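You operate a simulated robot arm through the tools that you are given. There is no shell and no other tool. Be economical: measure what you need, move in short steps, check, and stop when the job is done.

You run a simulated two-armed robot. Do the job below in one go: nothing can be reset, and whatever is moved stays where it is left.

TASK
Shut the roller gate, run the board up to it, then load the blue saucer and the white plate.
Fine: both come from the lower roller shelf and stand on the board; the other two stay.

The check looks at the end state, three seconds after you hand in, the way a careful person would. Anything else that was tipped, shoved, dropped, spilled or broken makes it a failure.

THE ROBOT
Two 7-joint arms with two-finger parallel grippers on one trunk, on a base that drives. Base frame: it is fixed to the floor where the robot stands at the start and does not move with it; the origin is under the middle of the robot, x ahead of it, y to its left, z up. Readings come in m, degrees, newtons and seconds.
The left shoulder is at the start at [0.06, 0.144, 0.926], the right one opposite. With the tool pointing down near the work surface each hand reaches from about 0.24 to 0.46 m from the robot's upright axis, wherever it stands, measured 20 degrees to its own side. Places, roughly: green roller start button [0.3, 0.4, 0.6]; roller control box [0.4, 0.3, 0.6]; roller gate flap [0.9, 0.3, 0.9]; top of the roller board [0.1, 1.1, 0.8]. Payload 1.57 kg a hand.
Tool frame (each hand has its own): the origin (TCP) lies between the finger pads and is the grasp point; the fingertips stand 0.03 m ahead of it; z points along the fingers, y is the line along which they close. Largest opening 0.11 m; finger width 0.024, thickness 0.012; the body of the gripper, 0.048 by 0.112 m, starts 0.078 m behind the TCP.
Orientation is that of the tool frame in the base frame, as a unit quaternion [w, x, y, z]. With the fingers straight down and closing along the base's y, the tool's x points along the base's -x, its y along +y and its z along -z.

THE INTERFACE
- The arms move only by the tool drive_tool. It takes "left_moves", "right_moves" or both (then of equal length, played together; a hand with none holds still); each is a list of rows, each an object (a shift or turn left out is 0, a gripper value left out holds the last) with "linear": the shift along the tool's x, y, z in mm, a list of three; "rotation": the turn, a rotation vector about the tool's x, y, z in rad, a list of three. In form: [{"linear": [x, y, z], "rotation": [rx, ry, rz]}, ...]. A call has 1 to 10 rows; each row shifts and turns the commanded pose from where the row before left it, along the tool's axes as they then stand. "left_hand" and "right_hand" are, for a hand that has rows, the opening, from 0 (shut) to 1 (fully open), set as the call begins (left out, the last holds). Each row takes 0.2 s and may step no farther than 0.05 m and 8.6 degrees from the row before; otherwise, or with a gripper value out of range, the whole call is refused. A pose out of reach is approached as far as the arm can. The call stops where the force on the tool passes 40 N (or 10 N more than at its start, if that is more) or the arm is blocked; 0.2 s more then pass. The fingers move at their own pace (about 0.045 m/s each) and stop on an object; they squeeze with about 35 N. The grip force told is the motor's: it shows also when the fingers shut on nothing. Time passes only in rows, and 0.2 s behind the last, so rows that do not move let the fingers close. It gives the time, the measured TCP pose, the force on the tool (base axes), the opening and the grip force at its end, in the units of the frame above (readings bear some noise), with the torque about the TCP (base axes, N m) and any sound that the robot's microphone picked up.
- Cameras (640 x 400 px; columns grow to the right, rows downward): "scene" is now at [0.014, 0.0548, 1.5244]; the picture's right is [0.76, -0.65, 0.00], its down [-0.55, -0.64, -0.53] and it looks along [0.35, 0.40, -0.85] (base axes); focal length 262 px, centre (320, 200). "left" rides on the left gripper at [0.07, -0.016, -0.141] in its tool frame; the picture's right is [0.23, 0.97, 0.00], its down [-0.86, 0.20, -0.48] and it looks along [-0.47, 0.11, 0.88] (tool axes); focal length 222 px, centre (320, 200). "right" rides on the right gripper at [0.07, 0.016, -0.141] in its tool frame; the picture's right is [-0.23, 0.97, 0.00], its down [-0.86, -0.20, -0.48] and it looks along [-0.47, -0.11, 0.88] (tool axes); focal length 222 px, centre (320, 200). There is no depth. A picture from a camera that has moved, and an enlarged one, comes with that camera's place and axes in the base frame and with its lens.
- get_image(camera): a new picture of that camera. No time passes.
- slide_trunk(by): slides the trunk up (or, below 0, down) by that many m; the arms and the scene camera ride with it, the base frame stays. It gives what a move gives, with no picture.
- roll_base(legs): drives the robot by 1 to 6 legs, each [ahead, left, turn to the left] in m, m and degrees, along the robot's own axes; the way and the turn of a leg run together, so that a leg with both is an arc; at most 1.5 m and 180 degrees a leg. The arms and the cameras ride along, it lands a little off, and it stops where it bumps. It gives what a move gives.
- pan_tilt(pan, tilt): turns the head with the scene camera to pan (to the left, within 86 degrees either way) and tilt (down, from -29 to 69), counted from straight ahead of the robot. It gives what a move gives.
- close_up(camera, box): a new picture of the part [left, top, right, bottom] of that camera's present view, enlarged. No time passes.
- hand_in(): hands the job in; it is judged then, once.

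Go step by step. Nothing tells you exact positions but the pictures and the camera data: compare them with the known pose of the tool, close in by small moves and look again before you grip or let go. The budget is 120 turns and 88 pictures, counting those below and the enlarged ones. Unless the task says otherwise, let go and move clear before handing in, and close with one line.

The tools are called after ">>>" as a command line: name --argument value ..., lists and objects as JSON in quotes. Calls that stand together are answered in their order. drive_tool: Moves the arms, as the interface text tells. Its arguments: {"type":"object","properties":{"left_moves":{"type":"array","items":{"type":"object","properties":{"linear":{"type":"array","items":{"type":"number"}},"rotation":{"type":"array","items":{"type":"number"}}}}},"left_hand":{"type":"number"},"right_moves":{"type":"array","items":{"type":"object","properties":{"linear":{"type":"array","items":{"type":"number"}},"rotation":{"type":"array","items":{"type":"number"}}}}},"right_hand":{"type":"number"}},"required":[]} The other tools are called the same way: slide_trunk (by) slides the trunk up or down; roll_base (legs) drives the base; pan_tilt (pan, tilt) turns the head that bears the scene camera; get_image (camera) takes a picture; close_up (camera, box) takes an enlarged picture of a part of a camera's view; hand_in () hands the job in.

At the start:

```text
time_s: 0.0
left_tool_pos: [0.27, 0.3737, 1.1023]
left_ee_rot: [0.0, 0.0, 1.0, 0.001]
left_force: [0.6, 0.4, 0.5]
left_ft_torque: [0.0, 0.0, 0.05]
left_gripper_width: 0.11
left_finger_force: 0.0
right_tool_pos: [0.4596, 0.0313, 1.0349]
right_ee_rot: [0.0, 0.0, 1.0, 0.0]
right_force: [0.3, 1.3, -0.2]
right_ft_torque: [0.02, -0.01, 0.01]
right_gripper_width: 0.11
right_finger_force: 0.1
trunk travel left (down, up): [-0.525, 0.065]
robot x, y, heading: [0.0014, 0.0021, -0.3]
head pan, tilt: [49.4, 57.8]
```

scene: 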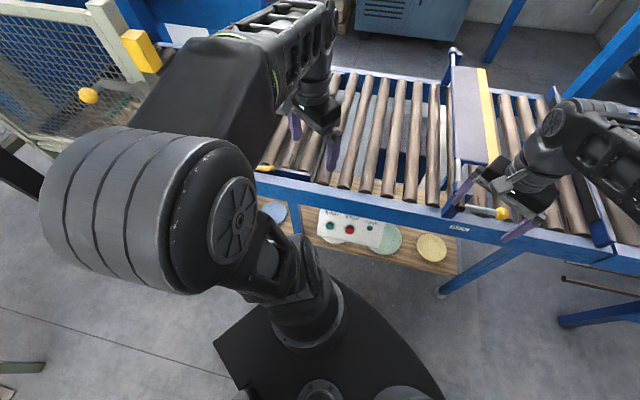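
right: 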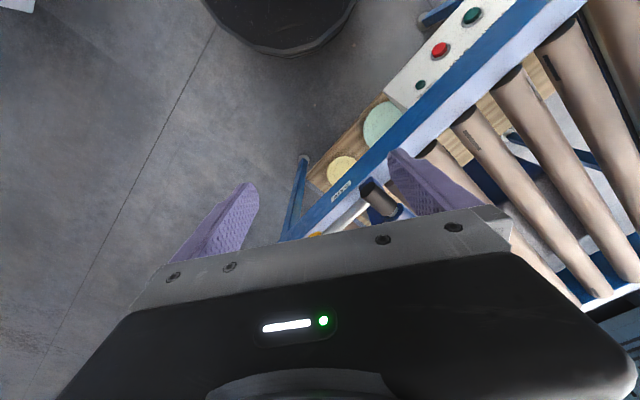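
left: 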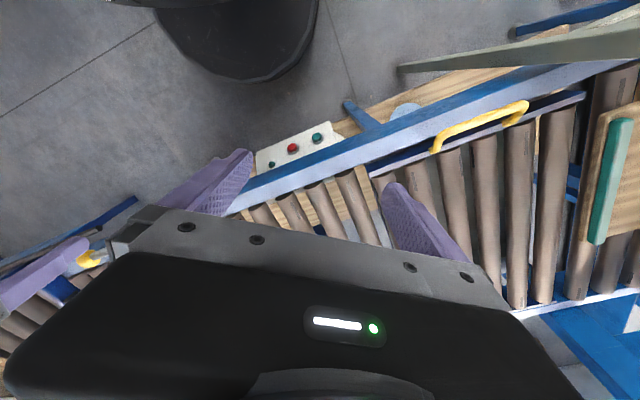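

I see a roller conveyor running diagonally ahead, with a gate flap (yellow stripe), a control box with buttons, a lower shelf with saucers, and a board with a green handle on the left. I'll look around first.

>>> pan_tilt --pan 25 --tilt 45

>>> get_image --camera "scene"

>>> pan_tilt --pan 80 --tilt 40

>>> get_image --camera "scene"

```text
time_s: 0.9
left_tool_pos: [0.2718, 0.3735, 1.102]
left_ee_rot: [-0.001, -0.001, 1.0, 0.0]
left_force: [0.3, 0.6, 0.2]
left_ft_torque: [0.01, -0.03, 0.02]
left_gripper_width: 0.11
left_finger_force: 0.1
right_tool_pos: [0.4597, 0.0295, 1.0344]
right_ee_rot: [0.0, 0.0, 1.0, 0.0]
right_force: [-0.3, -0.1, -0.6]
right_ft_torque: [-0.02, 0.0, -0.01]
right_gripper_width: 0.1101
right_finger_force: 0.1
trunk travel left (down, up): [-0.525, 0.065]
robot x, y, heading: [-0.0003, -0.0018, -0.1]
head pan, tilt: [25.0, 45.0]
```

```text
84 pictures are left
camera scene: at [0.0427, 0.0367, 1.5413], right [0.42, -0.91, 0.0], down [-0.64, -0.3, -0.71], along [0.64, 0.3, -0.71], focal length 262 px, centre (320, 200)
```

scene: 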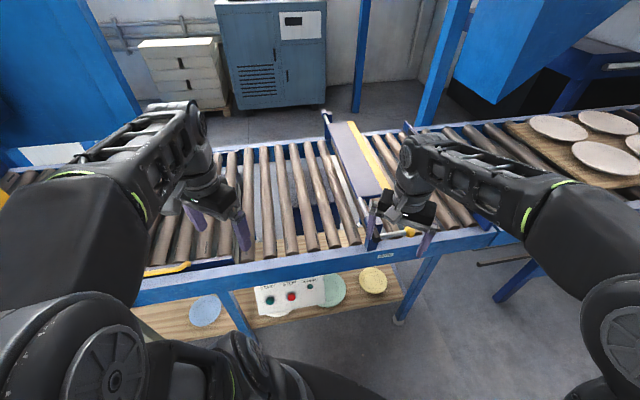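

```text
time_s: 2.1
left_tool_pos: [0.2715, 0.3729, 1.1009]
left_ee_rot: [0.0, 0.0, 1.0, 0.001]
left_force: [0.8, 0.3, -0.6]
left_ft_torque: [0.01, 0.01, -0.01]
left_gripper_width: 0.1099
left_finger_force: 0.0
right_tool_pos: [0.4599, 0.0292, 1.0351]
right_ee_rot: [-0.001, 0.0, 1.0, 0.001]
right_force: [0.4, 0.5, 0.6]
right_ft_torque: [0.02, -0.01, -0.03]
right_gripper_width: 0.1101
right_finger_force: 0.1
trunk travel left (down, up): [-0.525, 0.065]
robot x, y, heading: [-0.0005, 0.0006, 0.2]
head pan, tilt: [80.0, 40.0]
```

```text
83 pictures are left
camera scene: at [-0.0161, 0.086, 1.5486], right [0.98, -0.17, 0.0], down [-0.11, -0.63, -0.77], along [0.13, 0.75, -0.64], focal length 262 px, centre (320, 200)
```

scene: 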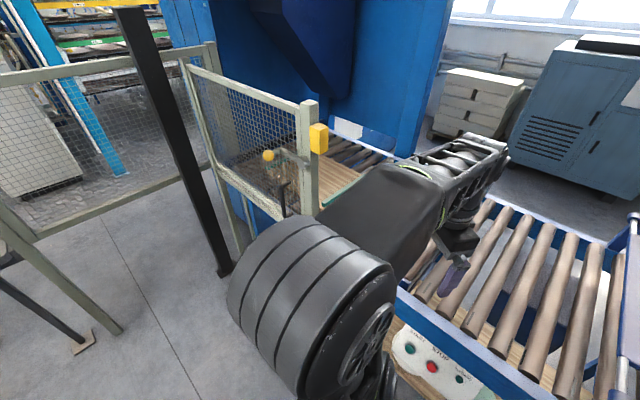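

The gate flap seems to be the hinged panel with the yellow stripe; the control box is on the front rail. I'll zoom in on both.

>>> pan_tilt --pan 25 --tilt 50

>>> close_up --camera "scene" --box '[140, 200, 440, 320]'

>>> close_up --camera "scene" --box '[280, 60, 520, 210]'

>>> close_up --camera "left" --box '[220, 60, 640, 320]'

```text
time_s: 3.4
left_tool_pos: [0.2709, 0.3732, 1.1017]
left_ee_rot: [0.0, 0.0, 1.0, 0.0]
left_force: [-0.2, 0.5, 0.6]
left_ft_torque: [0.02, 0.0, 0.05]
left_gripper_width: 0.1099
left_finger_force: 0.0
right_tool_pos: [0.4592, 0.0306, 1.0345]
right_ee_rot: [0.0, -0.001, 1.0, 0.0]
right_force: [-0.2, -0.4, -1.0]
right_ft_torque: [-0.04, 0.01, -0.01]
right_gripper_width: 0.1101
right_finger_force: 0.0
trunk travel left (down, up): [-0.525, 0.065]
robot x, y, heading: [0.0026, 0.0002, 0.2]
head pan, tilt: [25.0, 50.0]
```

```text
2.13 times, centred on (290, 260) of scene
camera zoom: at [0.0389, 0.0349, 1.5344], right [0.42, -0.91, 0.0], down [-0.69, -0.32, -0.64], along [0.58, 0.27, -0.77], focal length 558 px, centre (384, 72)
```

zoom: 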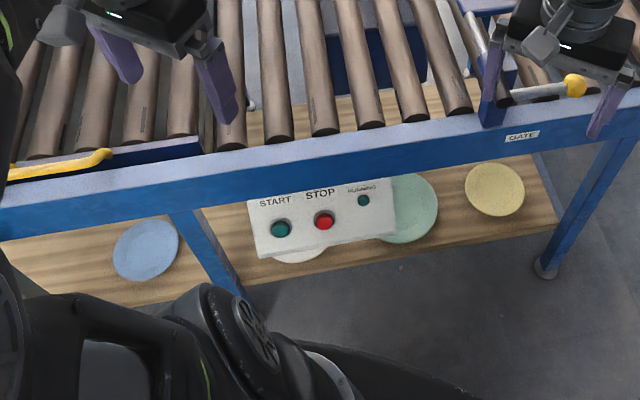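

```text
2.67 times, centred on (400, 135) of scene
camera zoom: at [0.0389, 0.0349, 1.5344], right [0.42, -0.91, 0.0], down [-0.69, -0.32, -0.64], along [0.58, 0.27, -0.77], focal length 698 px, centre (107, 373)
```

zoom: 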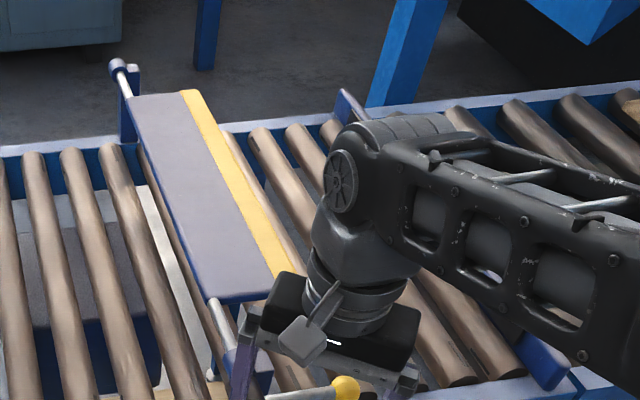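

```text
1.52 times, centred on (430, 190) of left
camera zoom: at [0.2008, 0.3564, 1.2433], right [-0.23, 0.97, 0.0], down [0.86, 0.2, 0.48], along [0.47, 0.11, -0.88], focal length 338 px, centre (152, 215)
```

zoom: 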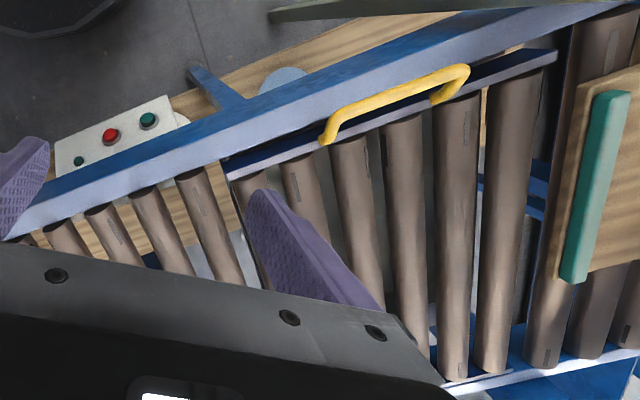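

The gate flap appears to lie open on an axis across the rollers, with a yellow-knobbed lever at the front by the "GATE" label. I'll pull the right arm back to see it clearly.

>>> drive_tool --right_moves '[{"linear": [30, -35, 0]}, {"linear": [30, -35, 0]}, {"linear": [30, -35, 0]}, {"linear": [30, -35, 0]}, {"linear": [30, -35, 0]}, {"linear": [30, -35, 0]}]'

>>> pan_tilt --pan 15 --tilt 45

>>> close_up --camera "scene" --box '[160, 80, 560, 330]'

>>> get_image --camera "right"

```text
time_s: 4.8
left_tool_pos: [0.2691, 0.3727, 1.1012]
left_ee_rot: [0.001, 0.0, 1.0, 0.0]
left_force: [-0.3, 0.0, 0.2]
left_ft_torque: [0.04, -0.01, 0.01]
left_gripper_width: 0.1101
left_finger_force: 0.0
right_tool_pos: [0.2808, -0.1791, 1.0348]
right_ee_rot: [0.0, -0.001, 1.0, -0.001]
right_force: [0.9, 0.4, 0.1]
right_ft_torque: [0.07, 0.0, 0.01]
right_gripper_width: 0.1102
right_finger_force: 0.1
trunk travel left (down, up): [-0.525, 0.065]
robot x, y, heading: [-0.0008, -0.0031, 0.2]
head pan, tilt: [25.0, 50.0]
```

```text
time_s: 5.5
left_tool_pos: [0.2709, 0.373, 1.1024]
left_ee_rot: [0.0, 0.0, 1.0, 0.0]
left_force: [-0.4, 0.0, 0.5]
left_ft_torque: [0.05, -0.01, -0.02]
left_gripper_width: 0.11
left_finger_force: 0.1
right_tool_pos: [0.2828, -0.1786, 1.0351]
right_ee_rot: [-0.001, 0.0, 1.0, 0.0]
right_force: [-0.9, -0.1, -0.3]
right_ft_torque: [0.0, 0.0, 0.03]
right_gripper_width: 0.1101
right_finger_force: 0.0
trunk travel left (down, up): [-0.525, 0.065]
robot x, y, heading: [0.0033, -0.0008, -0.1]
head pan, tilt: [15.0, 45.0]
```

```text
1.60 times, centred on (360, 205) of scene
camera zoom: at [0.0473, 0.0232, 1.5413], right [0.26, -0.97, 0.0], down [-0.68, -0.18, -0.71], along [0.68, 0.18, -0.71], focal length 419 px, centre (256, 192)
```

zoom: 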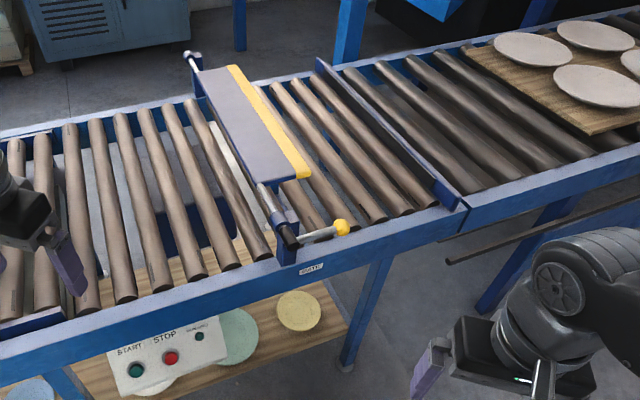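

```text
78 pictures are left
camera right: at [0.2108, -0.162, 1.1757], right [0.23, 0.97, 0.0], down [0.86, -0.2, 0.48], along [0.47, -0.11, -0.88], focal length 222 px, centre (320, 200)
```

right: 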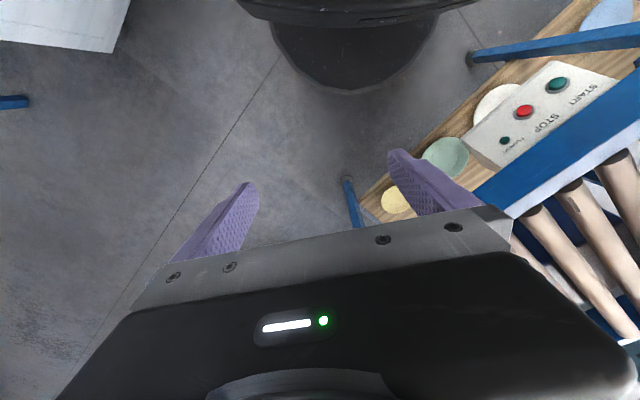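

The gate's lever and flap lie horizontal, pointing downstream; swinging the knob down should close it. I'll lower the trunk a bit for parallax to triangulate positions.

>>> slide_trunk --by -0.2

>>> close_up --camera "scene" --box '[160, 80, 560, 330]'

>>> pan_tilt --pan 60 --tilt 30

>>> get_image --camera "scene"

>>> get_image --camera "left"

```text
time_s: 7.7
left_tool_pos: [0.2702, 0.3741, 0.9024]
left_ee_rot: [0.0, -0.001, 1.0, 0.001]
left_force: [0.4, 0.4, -0.5]
left_ft_torque: [-0.02, 0.01, -0.03]
left_gripper_width: 0.1101
left_finger_force: 0.1
right_tool_pos: [0.2815, -0.1776, 0.8355]
right_ee_rot: [0.0, 0.0, 1.0, 0.0]
right_force: [0.2, -0.6, -0.6]
right_ft_torque: [0.03, -0.02, 0.02]
right_gripper_width: 0.1099
right_finger_force: 0.1
trunk travel left (down, up): [-0.325, 0.265]
robot x, y, heading: [-0.0007, 0.0057, -0.1]
head pan, tilt: [15.0, 45.0]
```

```text
1.60 times, centred on (360, 205) of scene
camera zoom: at [0.0475, 0.0232, 1.3414], right [0.26, -0.97, 0.0], down [-0.68, -0.18, -0.71], along [0.68, 0.18, -0.71], focal length 419 px, centre (256, 192)
```

zoom: 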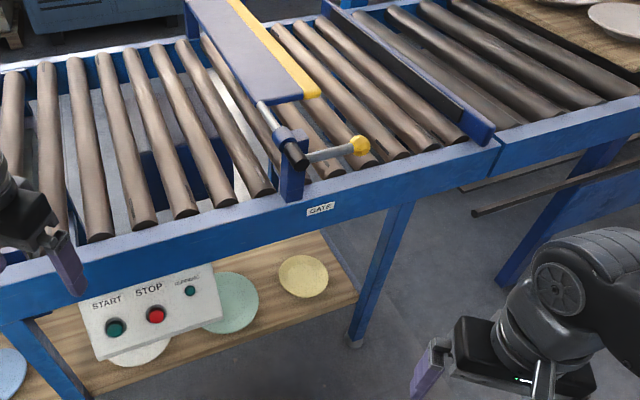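

```text
time_s: 8.8
left_tool_pos: [0.2712, 0.3738, 0.9023]
left_ee_rot: [0.0, 0.0, 1.0, 0.0]
left_force: [-0.6, 0.6, -0.7]
left_ft_torque: [0.0, -0.02, -0.01]
left_gripper_width: 0.11
left_finger_force: 0.1
right_tool_pos: [0.2813, -0.1777, 0.8339]
right_ee_rot: [0.0, 0.0, 1.0, 0.0]
right_force: [0.4, 0.3, -0.5]
right_ft_torque: [0.03, -0.02, 0.01]
right_gripper_width: 0.1102
right_finger_force: 0.1
trunk travel left (down, up): [-0.325, 0.265]
robot x, y, heading: [0.0014, 0.0006, -0.3]
head pan, tilt: [60.0, 30.0]
```

```text
76 pictures are left
camera scene: at [0.0143, 0.0805, 1.3639], right [0.87, -0.5, 0.0], down [-0.25, -0.43, -0.87], along [0.43, 0.75, -0.5], focal length 262 px, centre (320, 200)
```

scene: 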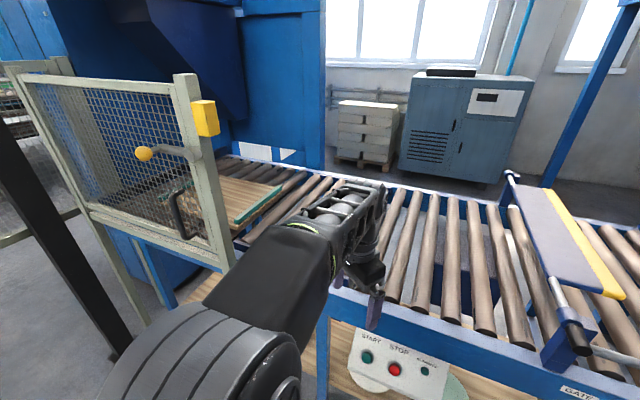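

```text
75 pictures are left
camera left: at [0.2007, 0.3563, 1.0433], right [-0.23, 0.97, 0.0], down [0.86, 0.2, 0.48], along [0.47, 0.11, -0.88], focal length 222 px, centre (320, 200)
```

left: 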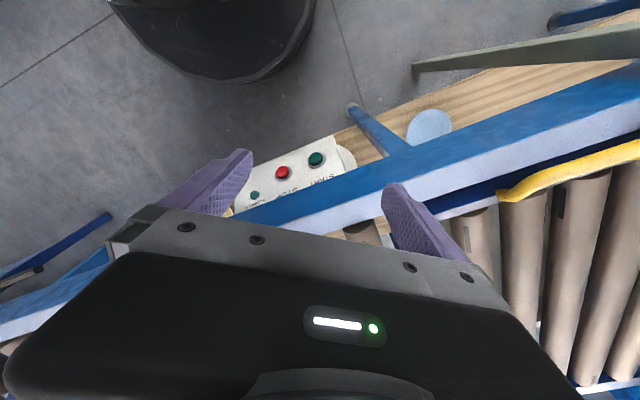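

Triangulated: gate knob ≈ [0.588, -0.005, 0.926], axis end ≈ [0.529, 0.086, 0.93], START ≈ [0.347, 0.384, 0.584]; the conveyor runs along (0.545, -0.84), so facing it means a 33° turn. I'll turn the robot to face it.

>>> roll_base --legs '[[0, 0, 33]]'

>>> pan_tilt --pan 0 --tilt 45

>>> get_image --camera "scene"

>>> pan_tilt --pan 50 --tilt 30

>>> get_image --camera "scene"

```text
time_s: 10.8
left_tool_pos: [0.0256, 0.46, 0.9016]
left_ee_rot: [0.0, -0.282, 0.959, 0.001]
left_force: [0.6, -0.5, 0.0]
left_ft_torque: [0.0, 0.0, -0.03]
left_gripper_width: 0.1098
left_finger_force: 0.0
right_tool_pos: [0.3327, 0.0036, 0.8359]
right_ee_rot: [0.001, -0.282, 0.96, 0.0]
right_force: [0.2, 0.0, 0.6]
right_ft_torque: [0.0, 0.0, 0.0]
right_gripper_width: 0.1101
right_finger_force: 0.1
trunk travel left (down, up): [-0.325, 0.265]
robot x, y, heading: [0.0013, 0.0038, 32.9]
head pan, tilt: [60.0, 30.0]
```

```text
time_s: 12.1
left_tool_pos: [0.0245, 0.4618, 0.9016]
left_ee_rot: [0.0, -0.281, 0.96, 0.0]
left_force: [-0.4, 0.3, 0.2]
left_ft_torque: [0.02, 0.0, 0.03]
left_gripper_width: 0.1102
left_finger_force: 0.0
right_tool_pos: [0.3327, 0.0024, 0.8353]
right_ee_rot: [0.0, -0.283, 0.959, 0.0]
right_force: [-0.4, -0.4, 0.0]
right_ft_torque: [-0.01, 0.0, 0.02]
right_gripper_width: 0.1099
right_finger_force: 0.0
trunk travel left (down, up): [-0.325, 0.265]
robot x, y, heading: [-0.0034, 0.0035, 32.7]
head pan, tilt: [0.0, 45.0]
```

```text
74 pictures are left
camera scene: at [0.0421, 0.0301, 1.3414], right [0.54, -0.84, 0.0], down [-0.59, -0.38, -0.71], along [0.59, 0.38, -0.71], focal length 262 px, centre (320, 200)
```

scene: 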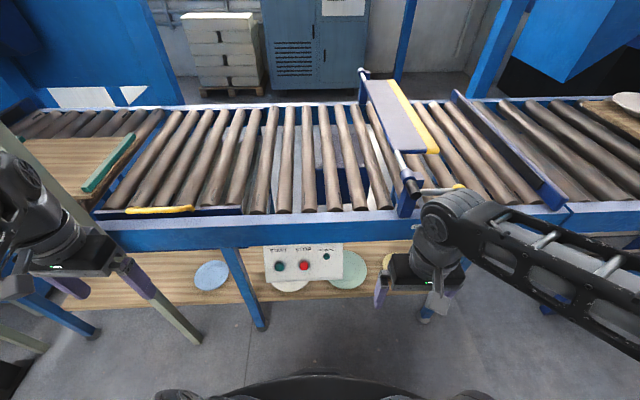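

```text
time_s: 13.2
left_tool_pos: [0.0243, 0.4597, 0.9018]
left_ee_rot: [-0.001, -0.283, 0.959, -0.001]
left_force: [0.8, 0.0, -1.5]
left_ft_torque: [-0.01, 0.03, 0.02]
left_gripper_width: 0.1101
left_finger_force: 0.1
right_tool_pos: [0.3337, 0.0023, 0.8346]
right_ee_rot: [0.0, -0.282, 0.959, 0.001]
right_force: [0.6, -0.3, 0.0]
right_ft_torque: [0.0, -0.02, 0.0]
right_gripper_width: 0.1101
right_finger_force: 0.0
trunk travel left (down, up): [-0.325, 0.265]
robot x, y, heading: [-0.0023, 0.0008, 32.9]
head pan, tilt: [50.0, 30.0]
```

```text
73 pictures are left
camera scene: at [-0.0148, 0.0757, 1.3639], right [0.99, -0.13, 0.0], down [-0.06, -0.5, -0.87], along [0.11, 0.86, -0.5], focal length 262 px, centre (320, 200)
```

scene: 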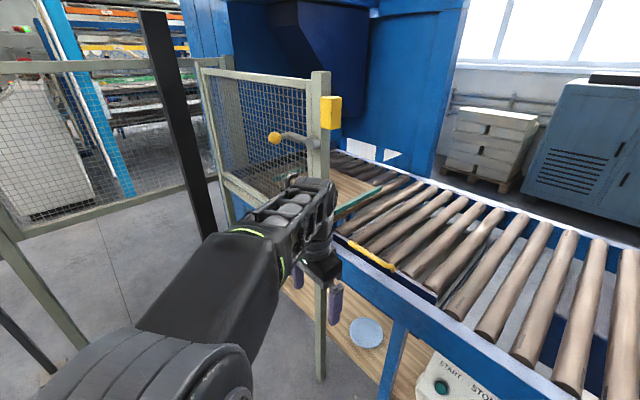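

The conveyor is now square ahead. I'll zoom on the section with the yellow handle and on the board.

>>> close_up --camera "scene" --box '[300, 150, 500, 320]'

>>> pan_tilt --pan 15 --tilt 40

>>> close_up --camera "scene" --box '[100, 80, 400, 270]'

```text
2.35 times, centred on (400, 235) of scene
camera zoom: at [-0.0148, 0.0757, 1.3639], right [0.99, -0.13, 0.0], down [-0.06, -0.5, -0.87], along [0.11, 0.86, -0.5], focal length 616 px, centre (132, 118)
```

zoom: 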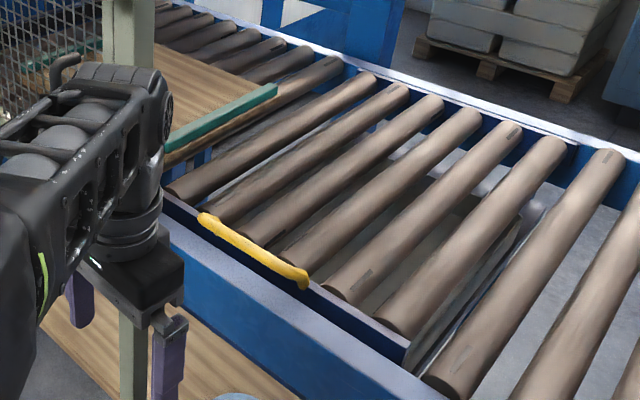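

```text
time_s: 14.2
left_tool_pos: [0.0245, 0.4598, 0.9014]
left_ee_rot: [0.0, -0.282, 0.959, -0.001]
left_force: [-0.4, 0.2, -0.5]
left_ft_torque: [0.01, -0.01, 0.02]
left_gripper_width: 0.1099
left_finger_force: 0.0
right_tool_pos: [0.3344, 0.0033, 0.8351]
right_ee_rot: [-0.001, -0.282, 0.959, 0.0]
right_force: [0.7, -0.4, -0.2]
right_ft_torque: [-0.02, -0.01, -0.03]
right_gripper_width: 0.11
right_finger_force: 0.0
trunk travel left (down, up): [-0.325, 0.265]
robot x, y, heading: [-0.0056, -0.0009, 32.8]
head pan, tilt: [15.0, 40.0]
```

```text
2.11 times, centred on (250, 175) of scene
camera zoom: at [0.0308, 0.049, 1.3486], right [0.74, -0.67, 0.0], down [-0.43, -0.48, -0.77], along [0.51, 0.57, -0.64], focal length 551 px, centre (467, 253)
```

zoom: 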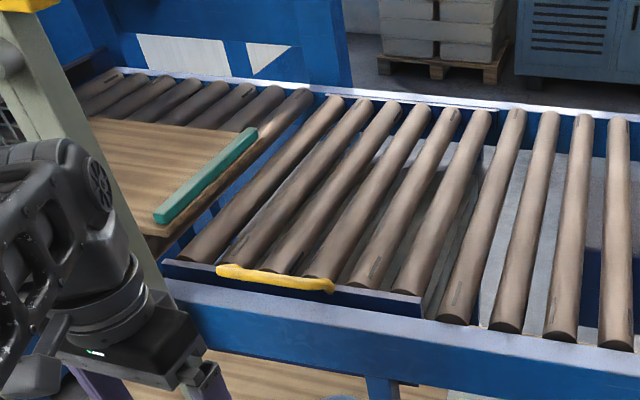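

The lift section looks flush and the board sits upstream on the left, so the flap is the thing to shut. I'll raise the right hand near the gate knob with fingers closed and pitch it to point horizontally at the conveyor.

>>> drive_tool --right_moves '[{"linear": [-10, -26, -33]}, {"linear": [-10, -26, -33]}, {"linear": [-10, -26, -33]}, {"linear": [-10, -26, -33]}, {"linear": [-10, -26, -33]}]' --right_hand 0

>>> drive_tool --right_moves '[{"linear": [-10, 0, 0], "rotation": [0, -0.148, 0]}, {"linear": [-9.9, 0, 1.5], "rotation": [0, -0.148, 0]}, {"linear": [-9.6, 0, 2.9], "rotation": [0, -0.148, 0]}, {"linear": [-9, 0, 4.3], "rotation": [0, -0.148, 0]}, {"linear": [-8.3, 0, 5.6], "rotation": [0, -0.148, 0]}, {"linear": [-7.4, 0, 6.8], "rotation": [0, -0.148, 0]}, {"linear": [-6.3, 0, 7.8], "rotation": [0, -0.148, 0]}, {"linear": [-5.1, 0, 8.6], "rotation": [0, -0.148, 0]}, {"linear": [-3.7, 0, 9.3], "rotation": [0, -0.148, 0]}, {"linear": [-2.3, 0, 9.7], "rotation": [0, -0.148, 0]}]'

>>> pan_tilt --pan -20 --tilt 40

>>> get_image --camera "scene"

```text
time_s: 15.4
left_tool_pos: [0.026, 0.4606, 0.9013]
left_ee_rot: [0.0, -0.283, 0.959, 0.0]
left_force: [0.6, 0.7, 0.0]
left_ft_torque: [0.02, 0.04, 0.02]
left_gripper_width: 0.11
left_finger_force: 0.0
right_tool_pos: [0.4107, -0.0338, 0.9175]
right_ee_rot: [0.0, -0.283, 0.959, 0.001]
right_force: [0.7, 0.1, 0.9]
right_ft_torque: [0.01, 0.02, -0.01]
right_gripper_width: 0.0038
right_finger_force: 0.1
right hand out of reach, approached as far as the arm can: row 3, 4, 5
trunk travel left (down, up): [-0.325, 0.265]
robot x, y, heading: [0.0003, -0.0023, 32.7]
head pan, tilt: [15.0, 40.0]
```

```text
time_s: 17.6
left_tool_pos: [0.0251, 0.4606, 0.901]
left_ee_rot: [0.0, -0.282, 0.959, 0.0]
left_force: [-0.7, -0.9, 0.2]
left_ft_torque: [0.0, 0.0, 0.0]
left_gripper_width: 0.1102
left_finger_force: 0.1
right_tool_pos: [0.5685, 0.0344, 0.9957]
right_ee_rot: [0.647, -0.209, 0.708, 0.191]
right_force: [0.1, -0.1, 1.1]
right_ft_torque: [-0.01, 0.03, 0.03]
right_gripper_width: 0.0
right_finger_force: 21.2
right hand out of reach, approached as far as the arm can: row 6, 7, 8, 9, 10
trunk travel left (down, up): [-0.325, 0.265]
robot x, y, heading: [0.0011, 0.0023, 32.6]
head pan, tilt: [15.0, 40.0]
```

```text
time_s: 18.6
left_tool_pos: [0.0246, 0.4606, 0.901]
left_ee_rot: [0.0, -0.282, 0.959, 0.0]
left_force: [0.1, -0.1, -0.6]
left_ft_torque: [-0.06, 0.01, 0.01]
left_gripper_width: 0.1102
left_finger_force: 0.1
right_tool_pos: [0.5695, 0.0342, 0.9959]
right_ee_rot: [0.646, -0.209, 0.709, 0.191]
right_force: [-0.2, 0.5, -0.1]
right_ft_torque: [0.03, 0.04, 0.01]
right_gripper_width: 0.0001
right_finger_force: 21.1
trunk travel left (down, up): [-0.325, 0.265]
robot x, y, heading: [0.0021, -0.0, 32.6]
head pan, tilt: [-20.0, 40.0]
```

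```text
70 pictures are left
camera scene: at [0.0567, 0.0049, 1.3486], right [0.22, -0.97, 0.0], down [-0.63, -0.14, -0.77], along [0.75, 0.17, -0.64], focal length 262 px, centre (320, 200)
```

scene: 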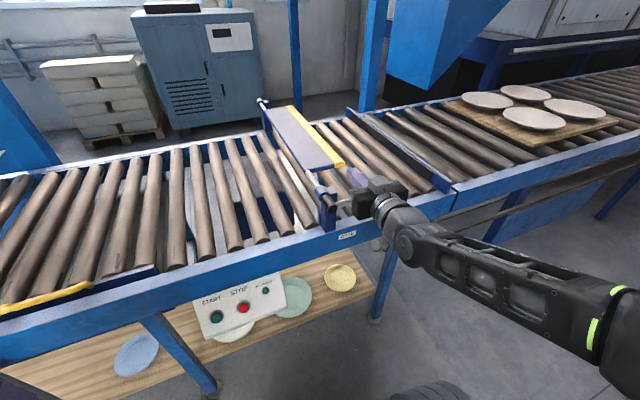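

The right hand now points horizontally at the conveyor, slightly above the gate axis. I'll pull back and shift right to sit just above the lever, then look.

>>> drive_tool --right_moves '[{"linear": [0, 0, -28]}, {"linear": [0, -28, 0]}, {"linear": [0, 0, 0]}]'

>>> close_up --camera "scene" --box '[240, 90, 480, 260]'

>>> get_image --camera "right"

```text
time_s: 19.4
left_tool_pos: [0.0246, 0.4597, 0.9015]
left_ee_rot: [0.0, -0.282, 0.959, -0.001]
left_force: [-1.0, -0.2, -0.3]
left_ft_torque: [0.0, -0.01, -0.03]
left_gripper_width: 0.1102
left_finger_force: 0.0
right_tool_pos: [0.577, -0.0007, 1.0107]
right_ee_rot: [0.646, -0.209, 0.708, 0.192]
right_force: [0.1, 0.5, 0.1]
right_ft_torque: [0.01, -0.03, -0.01]
right_gripper_width: 0.0
right_finger_force: 21.3
right hand out of reach, approached as far as the arm can: row 1
trunk travel left (down, up): [-0.325, 0.265]
robot x, y, heading: [0.0006, 0.0009, 32.7]
head pan, tilt: [-20.0, 40.0]
```

```text
2.35 times, centred on (360, 175) of scene
camera zoom: at [0.0569, 0.0047, 1.3486], right [0.22, -0.97, 0.0], down [-0.63, -0.14, -0.77], along [0.75, 0.17, -0.64], focal length 616 px, centre (226, 259)
```

zoom: 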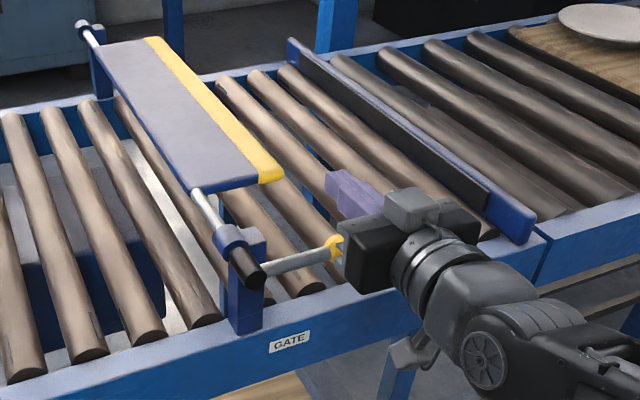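

```text
68 pictures are left
camera right: at [0.4438, -0.0675, 0.9535], right [-0.51, 0.83, 0.23], down [-0.23, -0.38, 0.89], along [0.83, 0.41, 0.38], focal length 222 px, centre (320, 200)
```

right: 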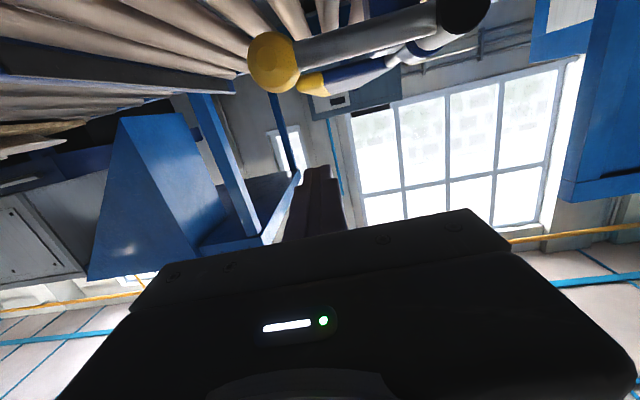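

The hand is just above the knob. I'll push down along the lever's arc, to about 45° first.

>>> drive_tool --right_moves '[{"linear": [40, 4, 3]}, {"linear": [11, 0, 1]}, {"linear": [13, -2, 1]}, {"linear": [13, -2.5, 1]}, {"linear": [25.5, 2.5, 2]}, {"linear": [24.5, 9, 2]}]'

>>> close_up --camera "scene" --box '[240, 90, 480, 260]'

```text
time_s: 20.9
left_tool_pos: [0.0244, 0.4612, 0.9018]
left_ee_rot: [0.0, -0.282, 0.959, 0.0]
left_force: [0.8, -0.6, -0.4]
left_ft_torque: [-0.01, -0.01, 0.03]
left_gripper_width: 0.1099
left_finger_force: 0.1
right_tool_pos: [0.6117, 0.0047, 0.8986]
right_ee_rot: [0.646, -0.209, 0.709, 0.191]
right_force: [1.6, 1.1, 1.2]
right_ft_torque: [0.01, 0.05, 0.0]
right_gripper_width: 0.0
right_finger_force: 21.4
right hand out of reach, approached as far as the arm can: row 1, 2, 3, 4, 5, 6
trunk travel left (down, up): [-0.325, 0.265]
robot x, y, heading: [-0.0008, 0.0001, 32.8]
head pan, tilt: [-20.0, 40.0]
```

```text
2.35 times, centred on (360, 175) of scene
camera zoom: at [0.0569, 0.005, 1.3485], right [0.22, -0.98, 0.0], down [-0.63, -0.14, -0.77], along [0.75, 0.17, -0.64], focal length 616 px, centre (226, 259)
```

zoom: 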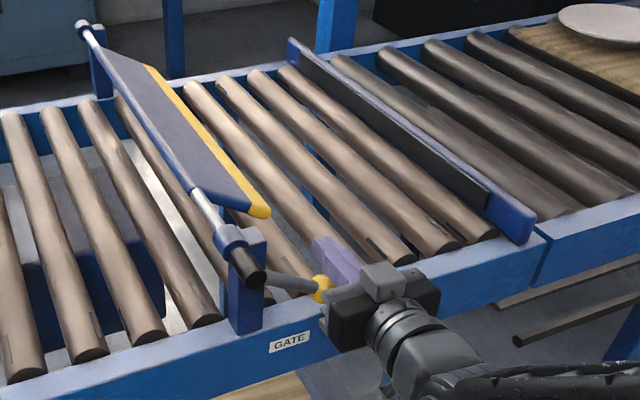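

The flap is swinging down. The arm is folded to its limit, so I'll back the base up 4 cm to gain room, then continue the arc.

>>> roll_base --legs '[[-0.045, 0, 0]]'

>>> drive_tool --right_moves '[{"linear": [10, 8, 0]}, {"linear": [12, 15, 1]}, {"linear": [12, 15, 1]}, {"linear": [12, 16, 1]}]'

>>> close_up --camera "scene" --box '[240, 90, 480, 260]'

```text
time_s: 21.8
left_tool_pos: [-0.0141, 0.4353, 0.9015]
left_ee_rot: [0.0, -0.282, 0.959, 0.0]
left_force: [0.2, 0.6, -0.3]
left_ft_torque: [0.03, 0.02, 0.01]
left_gripper_width: 0.1099
left_finger_force: 0.2
right_tool_pos: [0.574, -0.0197, 0.8991]
right_ee_rot: [0.647, -0.207, 0.709, 0.19]
right_force: [-0.4, -2.3, 2.8]
right_ft_torque: [0.02, -0.07, -0.02]
right_gripper_width: 0.0002
right_finger_force: 21.3
trunk travel left (down, up): [-0.325, 0.265]
robot x, y, heading: [-0.0383, -0.0242, 32.7]
head pan, tilt: [-20.0, 40.0]
```

```text
time_s: 22.8
left_tool_pos: [-0.0134, 0.4361, 0.902]
left_ee_rot: [0.0, -0.283, 0.959, 0.0]
left_force: [-0.5, 0.3, -1.0]
left_ft_torque: [0.01, 0.01, -0.03]
left_gripper_width: 0.1097
left_finger_force: 0.1
right_tool_pos: [0.5713, 0.0285, 0.8551]
right_ee_rot: [0.647, -0.208, 0.709, 0.19]
right_force: [-0.3, -0.8, 0.3]
right_ft_torque: [-0.03, -0.02, 0.01]
right_gripper_width: 0.0
right_finger_force: 21.2
right hand out of reach, approached as far as the arm can: row 1, 2, 3, 4
trunk travel left (down, up): [-0.325, 0.265]
robot x, y, heading: [-0.0358, -0.0234, 32.6]
head pan, tilt: [-20.0, 40.0]
```

```text
2.35 times, centred on (360, 175) of scene
camera zoom: at [0.0187, -0.0196, 1.3486], right [0.22, -0.98, 0.0], down [-0.63, -0.14, -0.77], along [0.75, 0.17, -0.64], focal length 616 px, centre (226, 259)
```

zoom: 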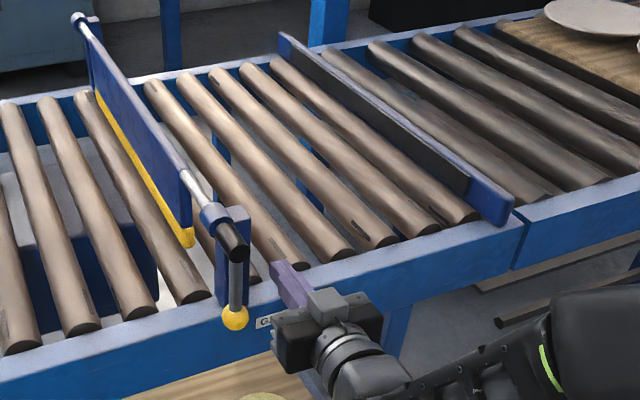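

The gate is now shut with its lever hanging straight down. I'll back the base 15 cm for room, then bring the left hand with closed fingers, pitched 45°, toward START.

>>> roll_base --legs '[[-0.15, 0, 0]]'

>>> drive_tool --left_moves '[{"linear": [-30.6, -20.1, 21.8], "rotation": [0, -0.098, 0]}, {"linear": [-28.3, -20.1, 24.7], "rotation": [0, -0.098, 0]}, {"linear": [-25.8, -20.1, 27.4], "rotation": [0, -0.098, 0]}, {"linear": [-22.9, -20.1, 29.8], "rotation": [0, -0.098, 0]}, {"linear": [-19.9, -20.1, 31.8], "rotation": [0, -0.098, 0]}, {"linear": [-16.7, -20.1, 33.6], "rotation": [0, -0.098, 0]}, {"linear": [-13.3, -20.1, 35.1], "rotation": [0, -0.098, 0]}, {"linear": [-9.8, -20.1, 36.2], "rotation": [0, -0.098, 0]}]' --left_hand 0

>>> pan_tilt --pan 5 --tilt 45

>>> get_image --camera "scene"

>>> get_image --camera "left"

```text
time_s: 24.1
left_tool_pos: [-0.1385, 0.3547, 0.9006]
left_ee_rot: [0.0, -0.28, 0.96, 0.001]
left_force: [0.3, 1.0, 0.4]
left_ft_torque: [0.01, -0.01, -0.04]
left_gripper_width: 0.1098
left_finger_force: 0.1
right_tool_pos: [0.4451, -0.0538, 0.8554]
right_ee_rot: [0.647, -0.207, 0.709, 0.189]
right_force: [-0.1, 0.4, 0.7]
right_ft_torque: [0.02, 0.02, 0.01]
right_gripper_width: 0.0
right_finger_force: 21.5
trunk travel left (down, up): [-0.325, 0.265]
robot x, y, heading: [-0.1636, -0.1068, 32.6]
head pan, tilt: [-20.0, 40.0]
```

```text
time_s: 25.9
left_tool_pos: [0.1523, 0.3533, 0.7235]
left_ee_rot: [0.362, -0.27, 0.886, 0.103]
left_force: [1.9, -0.2, 0.8]
left_ft_torque: [-0.05, 0.22, 0.02]
left_gripper_width: 0.0
left_finger_force: 21.6
right_tool_pos: [0.4451, -0.0544, 0.8552]
right_ee_rot: [0.647, -0.208, 0.708, 0.191]
right_force: [0.2, -0.9, 0.9]
right_ft_torque: [-0.01, 0.0, 0.02]
right_gripper_width: 0.0
right_finger_force: 21.4
trunk travel left (down, up): [-0.325, 0.265]
robot x, y, heading: [-0.1642, -0.1054, 32.7]
head pan, tilt: [-20.0, 40.0]
```

```text
time_s: 26.8
left_tool_pos: [0.1499, 0.3522, 0.7226]
left_ee_rot: [0.359, -0.272, 0.887, 0.103]
left_force: [-0.3, 0.2, 0.3]
left_ft_torque: [0.0, 0.01, 0.0]
left_gripper_width: 0.0
left_finger_force: 21.5
right_tool_pos: [0.4458, -0.0538, 0.8555]
right_ee_rot: [0.647, -0.207, 0.709, 0.19]
right_force: [-0.6, 0.1, -0.7]
right_ft_torque: [-0.02, 0.0, -0.02]
right_gripper_width: 0.0
right_finger_force: 21.0
trunk travel left (down, up): [-0.325, 0.265]
robot x, y, heading: [-0.1681, -0.1048, 32.7]
head pan, tilt: [5.0, 45.0]
```

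```text
65 pictures are left
camera scene: at [-0.1265, -0.0702, 1.3414], right [0.61, -0.79, 0.0], down [-0.56, -0.43, -0.71], along [0.56, 0.43, -0.71], focal length 262 px, centre (320, 200)
```

scene: 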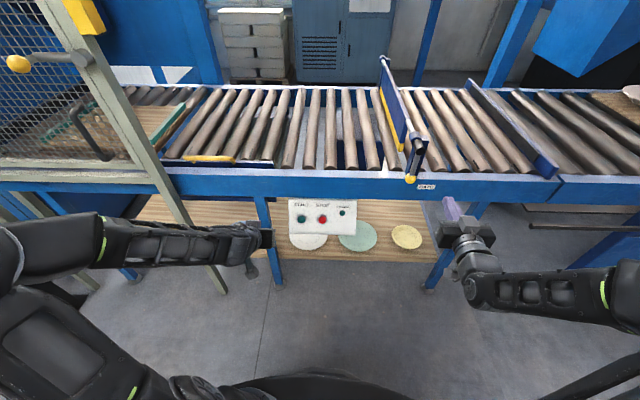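

```text
64 pictures are left
camera left: at [0.0367, 0.2558, 0.7772], right [-0.68, 0.72, -0.17], down [0.12, 0.34, 0.93], along [0.73, 0.61, -0.31], focal length 222 px, centre (320, 200)
```

left: 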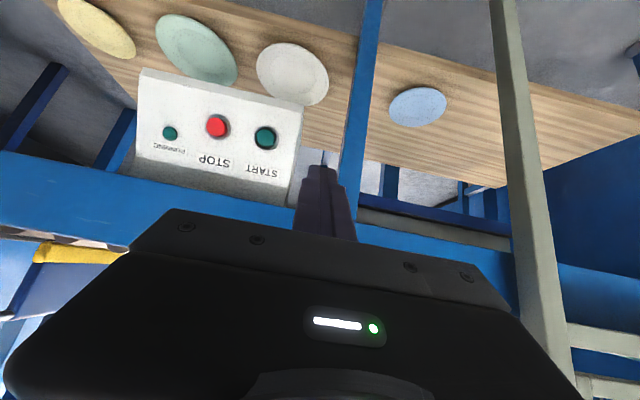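

The left wrist camera shows the box and all four plates; START resolves to about [0.347, 0.380, 0.586]. I'll move to about 4 cm short of it along the finger direction.

>>> drive_tool --left_moves '[{"linear": [-8.6, -21, 38.7]}, {"linear": [-8.6, -21, 38.7]}, {"linear": [-8.6, -21, 38.7]}, {"linear": [-8.6, -21, 38.7]}]'

>>> get_image --camera "left"

>>> close_up --camera "scene" --box '[240, 150, 460, 270]'

```text
time_s: 27.8
left_tool_pos: [0.3115, 0.3533, 0.6389]
left_ee_rot: [0.366, -0.261, 0.887, 0.108]
left_force: [-0.8, 0.1, -0.5]
left_ft_torque: [-0.02, 0.03, 0.02]
left_gripper_width: 0.0001
left_finger_force: 21.7
right_tool_pos: [0.4456, -0.0533, 0.8558]
right_ee_rot: [0.647, -0.207, 0.709, 0.189]
right_force: [-0.1, 0.9, -0.2]
right_ft_torque: [-0.04, -0.01, 0.0]
right_gripper_width: 0.0002
right_finger_force: 21.6
trunk travel left (down, up): [-0.325, 0.265]
robot x, y, heading: [-0.1658, -0.1042, 32.4]
head pan, tilt: [5.0, 45.0]
```

```text
63 pictures are left
camera left: at [0.1952, 0.2569, 0.6915], right [-0.66, 0.73, -0.16], down [0.12, 0.31, 0.94], along [0.74, 0.6, -0.29], focal length 222 px, centre (320, 200)
```

left: 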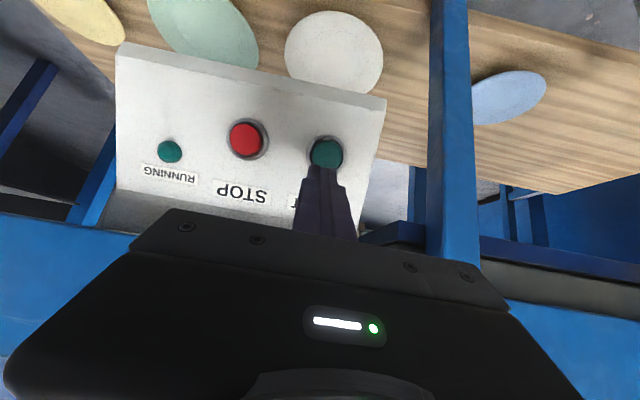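

```text
2.91 times, centred on (350, 210) of scene
camera zoom: at [-0.1263, -0.0702, 1.3414], right [0.61, -0.79, 0.0], down [-0.56, -0.43, -0.71], along [0.56, 0.43, -0.71], focal length 761 px, centre (233, 171)
```

zoom: 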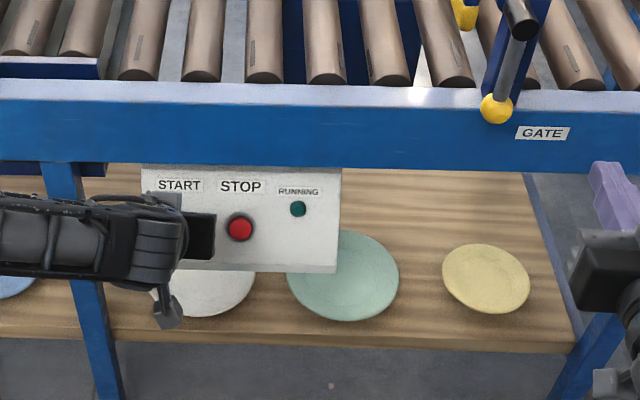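

START is about 4 cm ahead of the fingertips, 8 mm off in tool x. I'll press in small steps.

>>> drive_tool --left_moves '[{"linear": [8, 0, 15]}, {"linear": [0, 0, 14]}, {"linear": [0, 0, 6]}, {"linear": [0, 0, 4]}, {"linear": [0, 0, 4]}, {"linear": [0, 0, 3]}]'

>>> close_up --camera "scene" --box '[60, 60, 460, 270]'

```text
time_s: 29.3
left_tool_pos: [0.3328, 0.3648, 0.6072]
left_ee_rot: [0.368, -0.26, 0.886, 0.108]
left_force: [-19.9, -9.3, 20.8]
left_ft_torque: [0.33, -0.17, 0.18]
left_gripper_width: 0.0
left_finger_force: 21.1
right_tool_pos: [0.4422, -0.0543, 0.8587]
right_ee_rot: [0.648, -0.207, 0.707, 0.191]
right_force: [-0.5, -0.1, 0.5]
right_ft_torque: [0.02, 0.02, 0.02]
right_gripper_width: 0.0001
right_finger_force: 21.7
trunk travel left (down, up): [-0.325, 0.265]
robot x, y, heading: [-0.1648, -0.1089, 32.7]
head pan, tilt: [5.0, 45.0]
heard: click
stopped in row 6 (left hand): the force on the tool passed its limit (the readings are from after the stop); the commanded pose is now the measured one
```

```text
1.60 times, centred on (260, 165) of scene
camera zoom: at [-0.1307, -0.0726, 1.3417], right [0.61, -0.79, 0.0], down [-0.56, -0.43, -0.71], along [0.56, 0.43, -0.7], focal length 419 px, centre (416, 256)
```

zoom: 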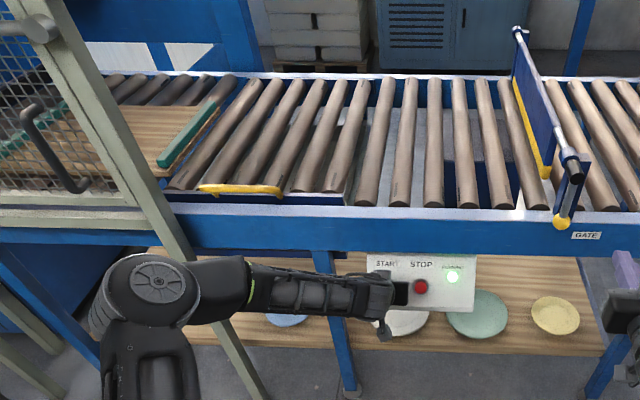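

Click heard and the RUNNING lamp is lit. I'll back the fingertips off and watch the board travel.

>>> drive_tool --left_moves '[{"linear": [0, 0, -20]}, {"linear": [0, 0, -20]}, {"linear": [0, 0, -10]}]'

>>> close_up --camera "scene" --box '[60, 60, 460, 270]'

```text
time_s: 30.1
left_tool_pos: [0.3045, 0.3477, 0.6407]
left_ee_rot: [0.366, -0.26, 0.887, 0.108]
left_force: [1.0, 0.4, -0.9]
left_ft_torque: [0.03, 0.02, 0.02]
left_gripper_width: 0.0001
left_finger_force: 21.3
right_tool_pos: [0.4452, -0.0537, 0.855]
right_ee_rot: [0.647, -0.208, 0.709, 0.19]
right_force: [-1.1, 0.4, 0.0]
right_ft_torque: [0.02, -0.06, 0.04]
right_gripper_width: 0.0
right_finger_force: 20.8
trunk travel left (down, up): [-0.325, 0.265]
robot x, y, heading: [-0.1657, -0.1029, 32.6]
head pan, tilt: [5.0, 45.0]
```

```text
1.60 times, centred on (260, 165) of scene
camera zoom: at [-0.127, -0.0704, 1.3413], right [0.61, -0.79, 0.0], down [-0.56, -0.43, -0.71], along [0.56, 0.43, -0.71], focal length 419 px, centre (416, 256)
```

zoom: 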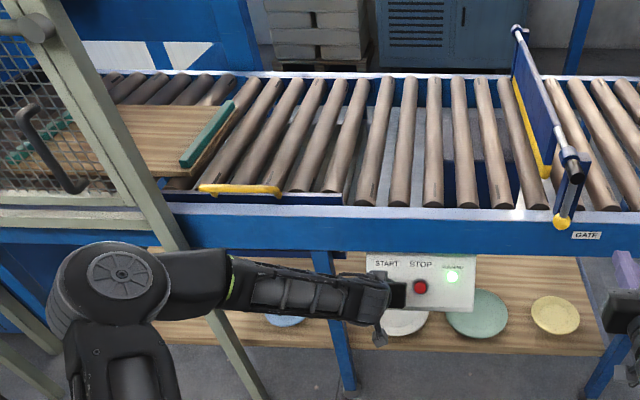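

The board is coming. I'll shift the left hand in front of STOP (79 mm to the right) and wait.

>>> drive_tool --left_moves '[{"linear": [0, -40, 0]}, {"linear": [0, -39, 0]}, {}, {}, {}, {}, {}, {}, {}, {}]'

>>> drive_tool --left_moves '[{}, {}, {}, {}, {}, {}, {}, {}, {}, {}]'

>>> close_up --camera "scene" --box '[60, 60, 460, 270]'

>>> get_image --camera "left"

```text
time_s: 32.3
left_tool_pos: [0.3484, 0.2803, 0.6377]
left_ee_rot: [0.366, -0.259, 0.887, 0.107]
left_force: [-0.1, 0.3, 0.0]
left_ft_torque: [0.01, 0.01, 0.01]
left_gripper_width: 0.0
left_finger_force: 21.8
right_tool_pos: [0.4449, -0.0537, 0.8563]
right_ee_rot: [0.647, -0.208, 0.709, 0.19]
right_force: [-0.3, -0.2, 0.4]
right_ft_torque: [0.01, 0.0, -0.02]
right_gripper_width: 0.0
right_finger_force: 21.6
trunk travel left (down, up): [-0.325, 0.265]
robot x, y, heading: [-0.1627, -0.1041, 32.5]
head pan, tilt: [5.0, 45.0]
```

```text
time_s: 34.5
left_tool_pos: [0.3494, 0.2802, 0.6381]
left_ee_rot: [0.366, -0.26, 0.887, 0.107]
left_force: [-1.0, 0.4, -1.1]
left_ft_torque: [0.03, -0.01, 0.0]
left_gripper_width: 0.0002
left_finger_force: 21.4
right_tool_pos: [0.4458, -0.0527, 0.856]
right_ee_rot: [0.646, -0.209, 0.709, 0.191]
right_force: [0.4, 0.3, -0.1]
right_ft_torque: [0.03, 0.01, 0.02]
right_gripper_width: 0.0
right_finger_force: 20.9
trunk travel left (down, up): [-0.325, 0.265]
robot x, y, heading: [-0.1668, -0.1034, 32.8]
head pan, tilt: [5.0, 45.0]
```

```text
1.60 times, centred on (260, 165) of scene
camera zoom: at [-0.1271, -0.0704, 1.3413], right [0.61, -0.79, 0.0], down [-0.56, -0.43, -0.71], along [0.56, 0.43, -0.71], focal length 419 px, centre (416, 256)
```

zoom: 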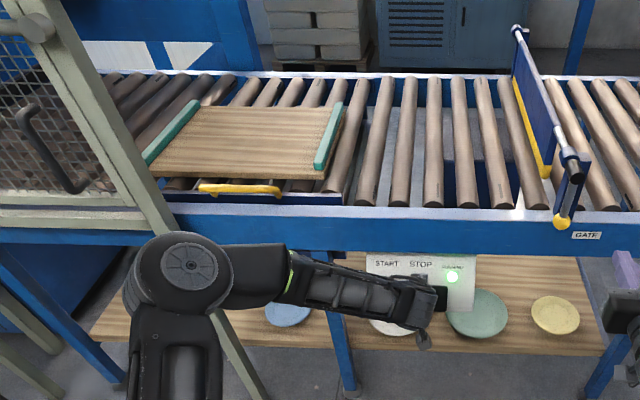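

```text
58 pictures are left
camera left: at [0.2314, 0.1853, 0.6891], right [-0.66, 0.73, -0.16], down [0.12, 0.31, 0.94], along [0.74, 0.6, -0.29], focal length 222 px, centre (320, 200)
```

left: 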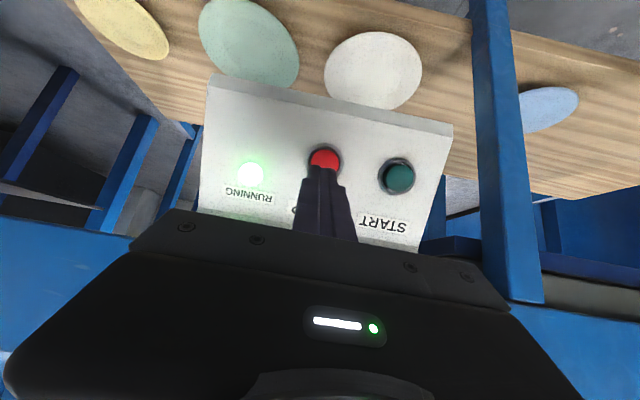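

The board (two teal end bars) is mid-way, moving about 6–7 cm/s, and the hand is aligned with STOP. I'll wait about 6 s.

>>> drive_tool --left_moves '[{}, {}, {}, {}, {}, {}, {}, {}, {}, {}]'

>>> drive_tool --left_moves '[{}, {}, {}, {}, {}, {}, {}, {}, {}, {}]'

>>> drive_tool --left_moves '[{}, {}, {}, {}, {}, {}, {}]'

>>> close_up --camera "scene" --box '[60, 60, 460, 270]'

```text
time_s: 36.7
left_tool_pos: [0.3486, 0.2793, 0.638]
left_ee_rot: [0.366, -0.26, 0.887, 0.108]
left_force: [0.2, 0.1, -0.6]
left_ft_torque: [0.01, 0.02, -0.01]
left_gripper_width: 0.0
left_finger_force: 21.4
right_tool_pos: [0.4428, -0.0545, 0.8551]
right_ee_rot: [0.646, -0.209, 0.709, 0.191]
right_force: [-0.1, -0.3, -0.7]
right_ft_torque: [0.01, 0.02, 0.03]
right_gripper_width: 0.0002
right_finger_force: 21.6
trunk travel left (down, up): [-0.325, 0.265]
robot x, y, heading: [-0.1625, -0.1027, 32.8]
head pan, tilt: [5.0, 45.0]
```

```text
time_s: 38.9
left_tool_pos: [0.3479, 0.2797, 0.6369]
left_ee_rot: [0.366, -0.26, 0.887, 0.107]
left_force: [-0.1, -0.2, 0.3]
left_ft_torque: [0.02, -0.02, 0.03]
left_gripper_width: 0.0001
left_finger_force: 21.1
right_tool_pos: [0.4447, -0.0531, 0.8556]
right_ee_rot: [0.646, -0.208, 0.709, 0.191]
right_force: [0.3, -0.9, -0.4]
right_ft_torque: [-0.04, -0.04, 0.0]
right_gripper_width: 0.0002
right_finger_force: 21.6
trunk travel left (down, up): [-0.325, 0.265]
robot x, y, heading: [-0.1648, -0.1047, 32.6]
head pan, tilt: [5.0, 45.0]
```

```text
time_s: 40.5
left_tool_pos: [0.3477, 0.2809, 0.6381]
left_ee_rot: [0.366, -0.26, 0.887, 0.108]
left_force: [-0.5, 0.1, 0.2]
left_ft_torque: [0.01, 0.02, 0.02]
left_gripper_width: 0.0
left_finger_force: 21.1
right_tool_pos: [0.445, -0.0547, 0.8554]
right_ee_rot: [0.647, -0.208, 0.709, 0.19]
right_force: [0.0, 0.6, 0.7]
right_ft_torque: [0.0, 0.05, 0.0]
right_gripper_width: 0.0002
right_finger_force: 21.0
trunk travel left (down, up): [-0.325, 0.265]
robot x, y, heading: [-0.1645, -0.1016, 32.6]
head pan, tilt: [5.0, 45.0]
```

```text
1.60 times, centred on (260, 165) of scene
camera zoom: at [-0.1271, -0.0704, 1.3413], right [0.61, -0.79, 0.0], down [-0.56, -0.43, -0.71], along [0.56, 0.43, -0.71], focal length 419 px, centre (416, 256)
```

zoom: 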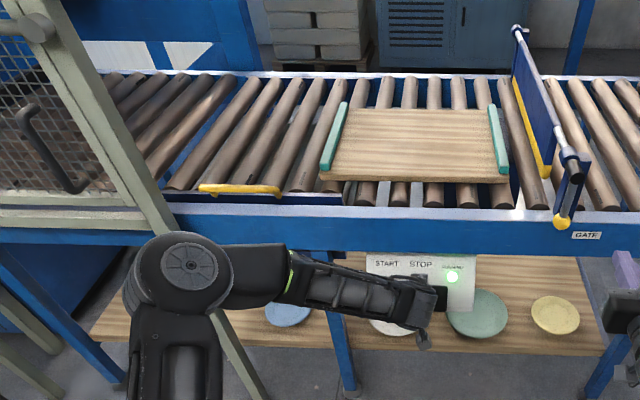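

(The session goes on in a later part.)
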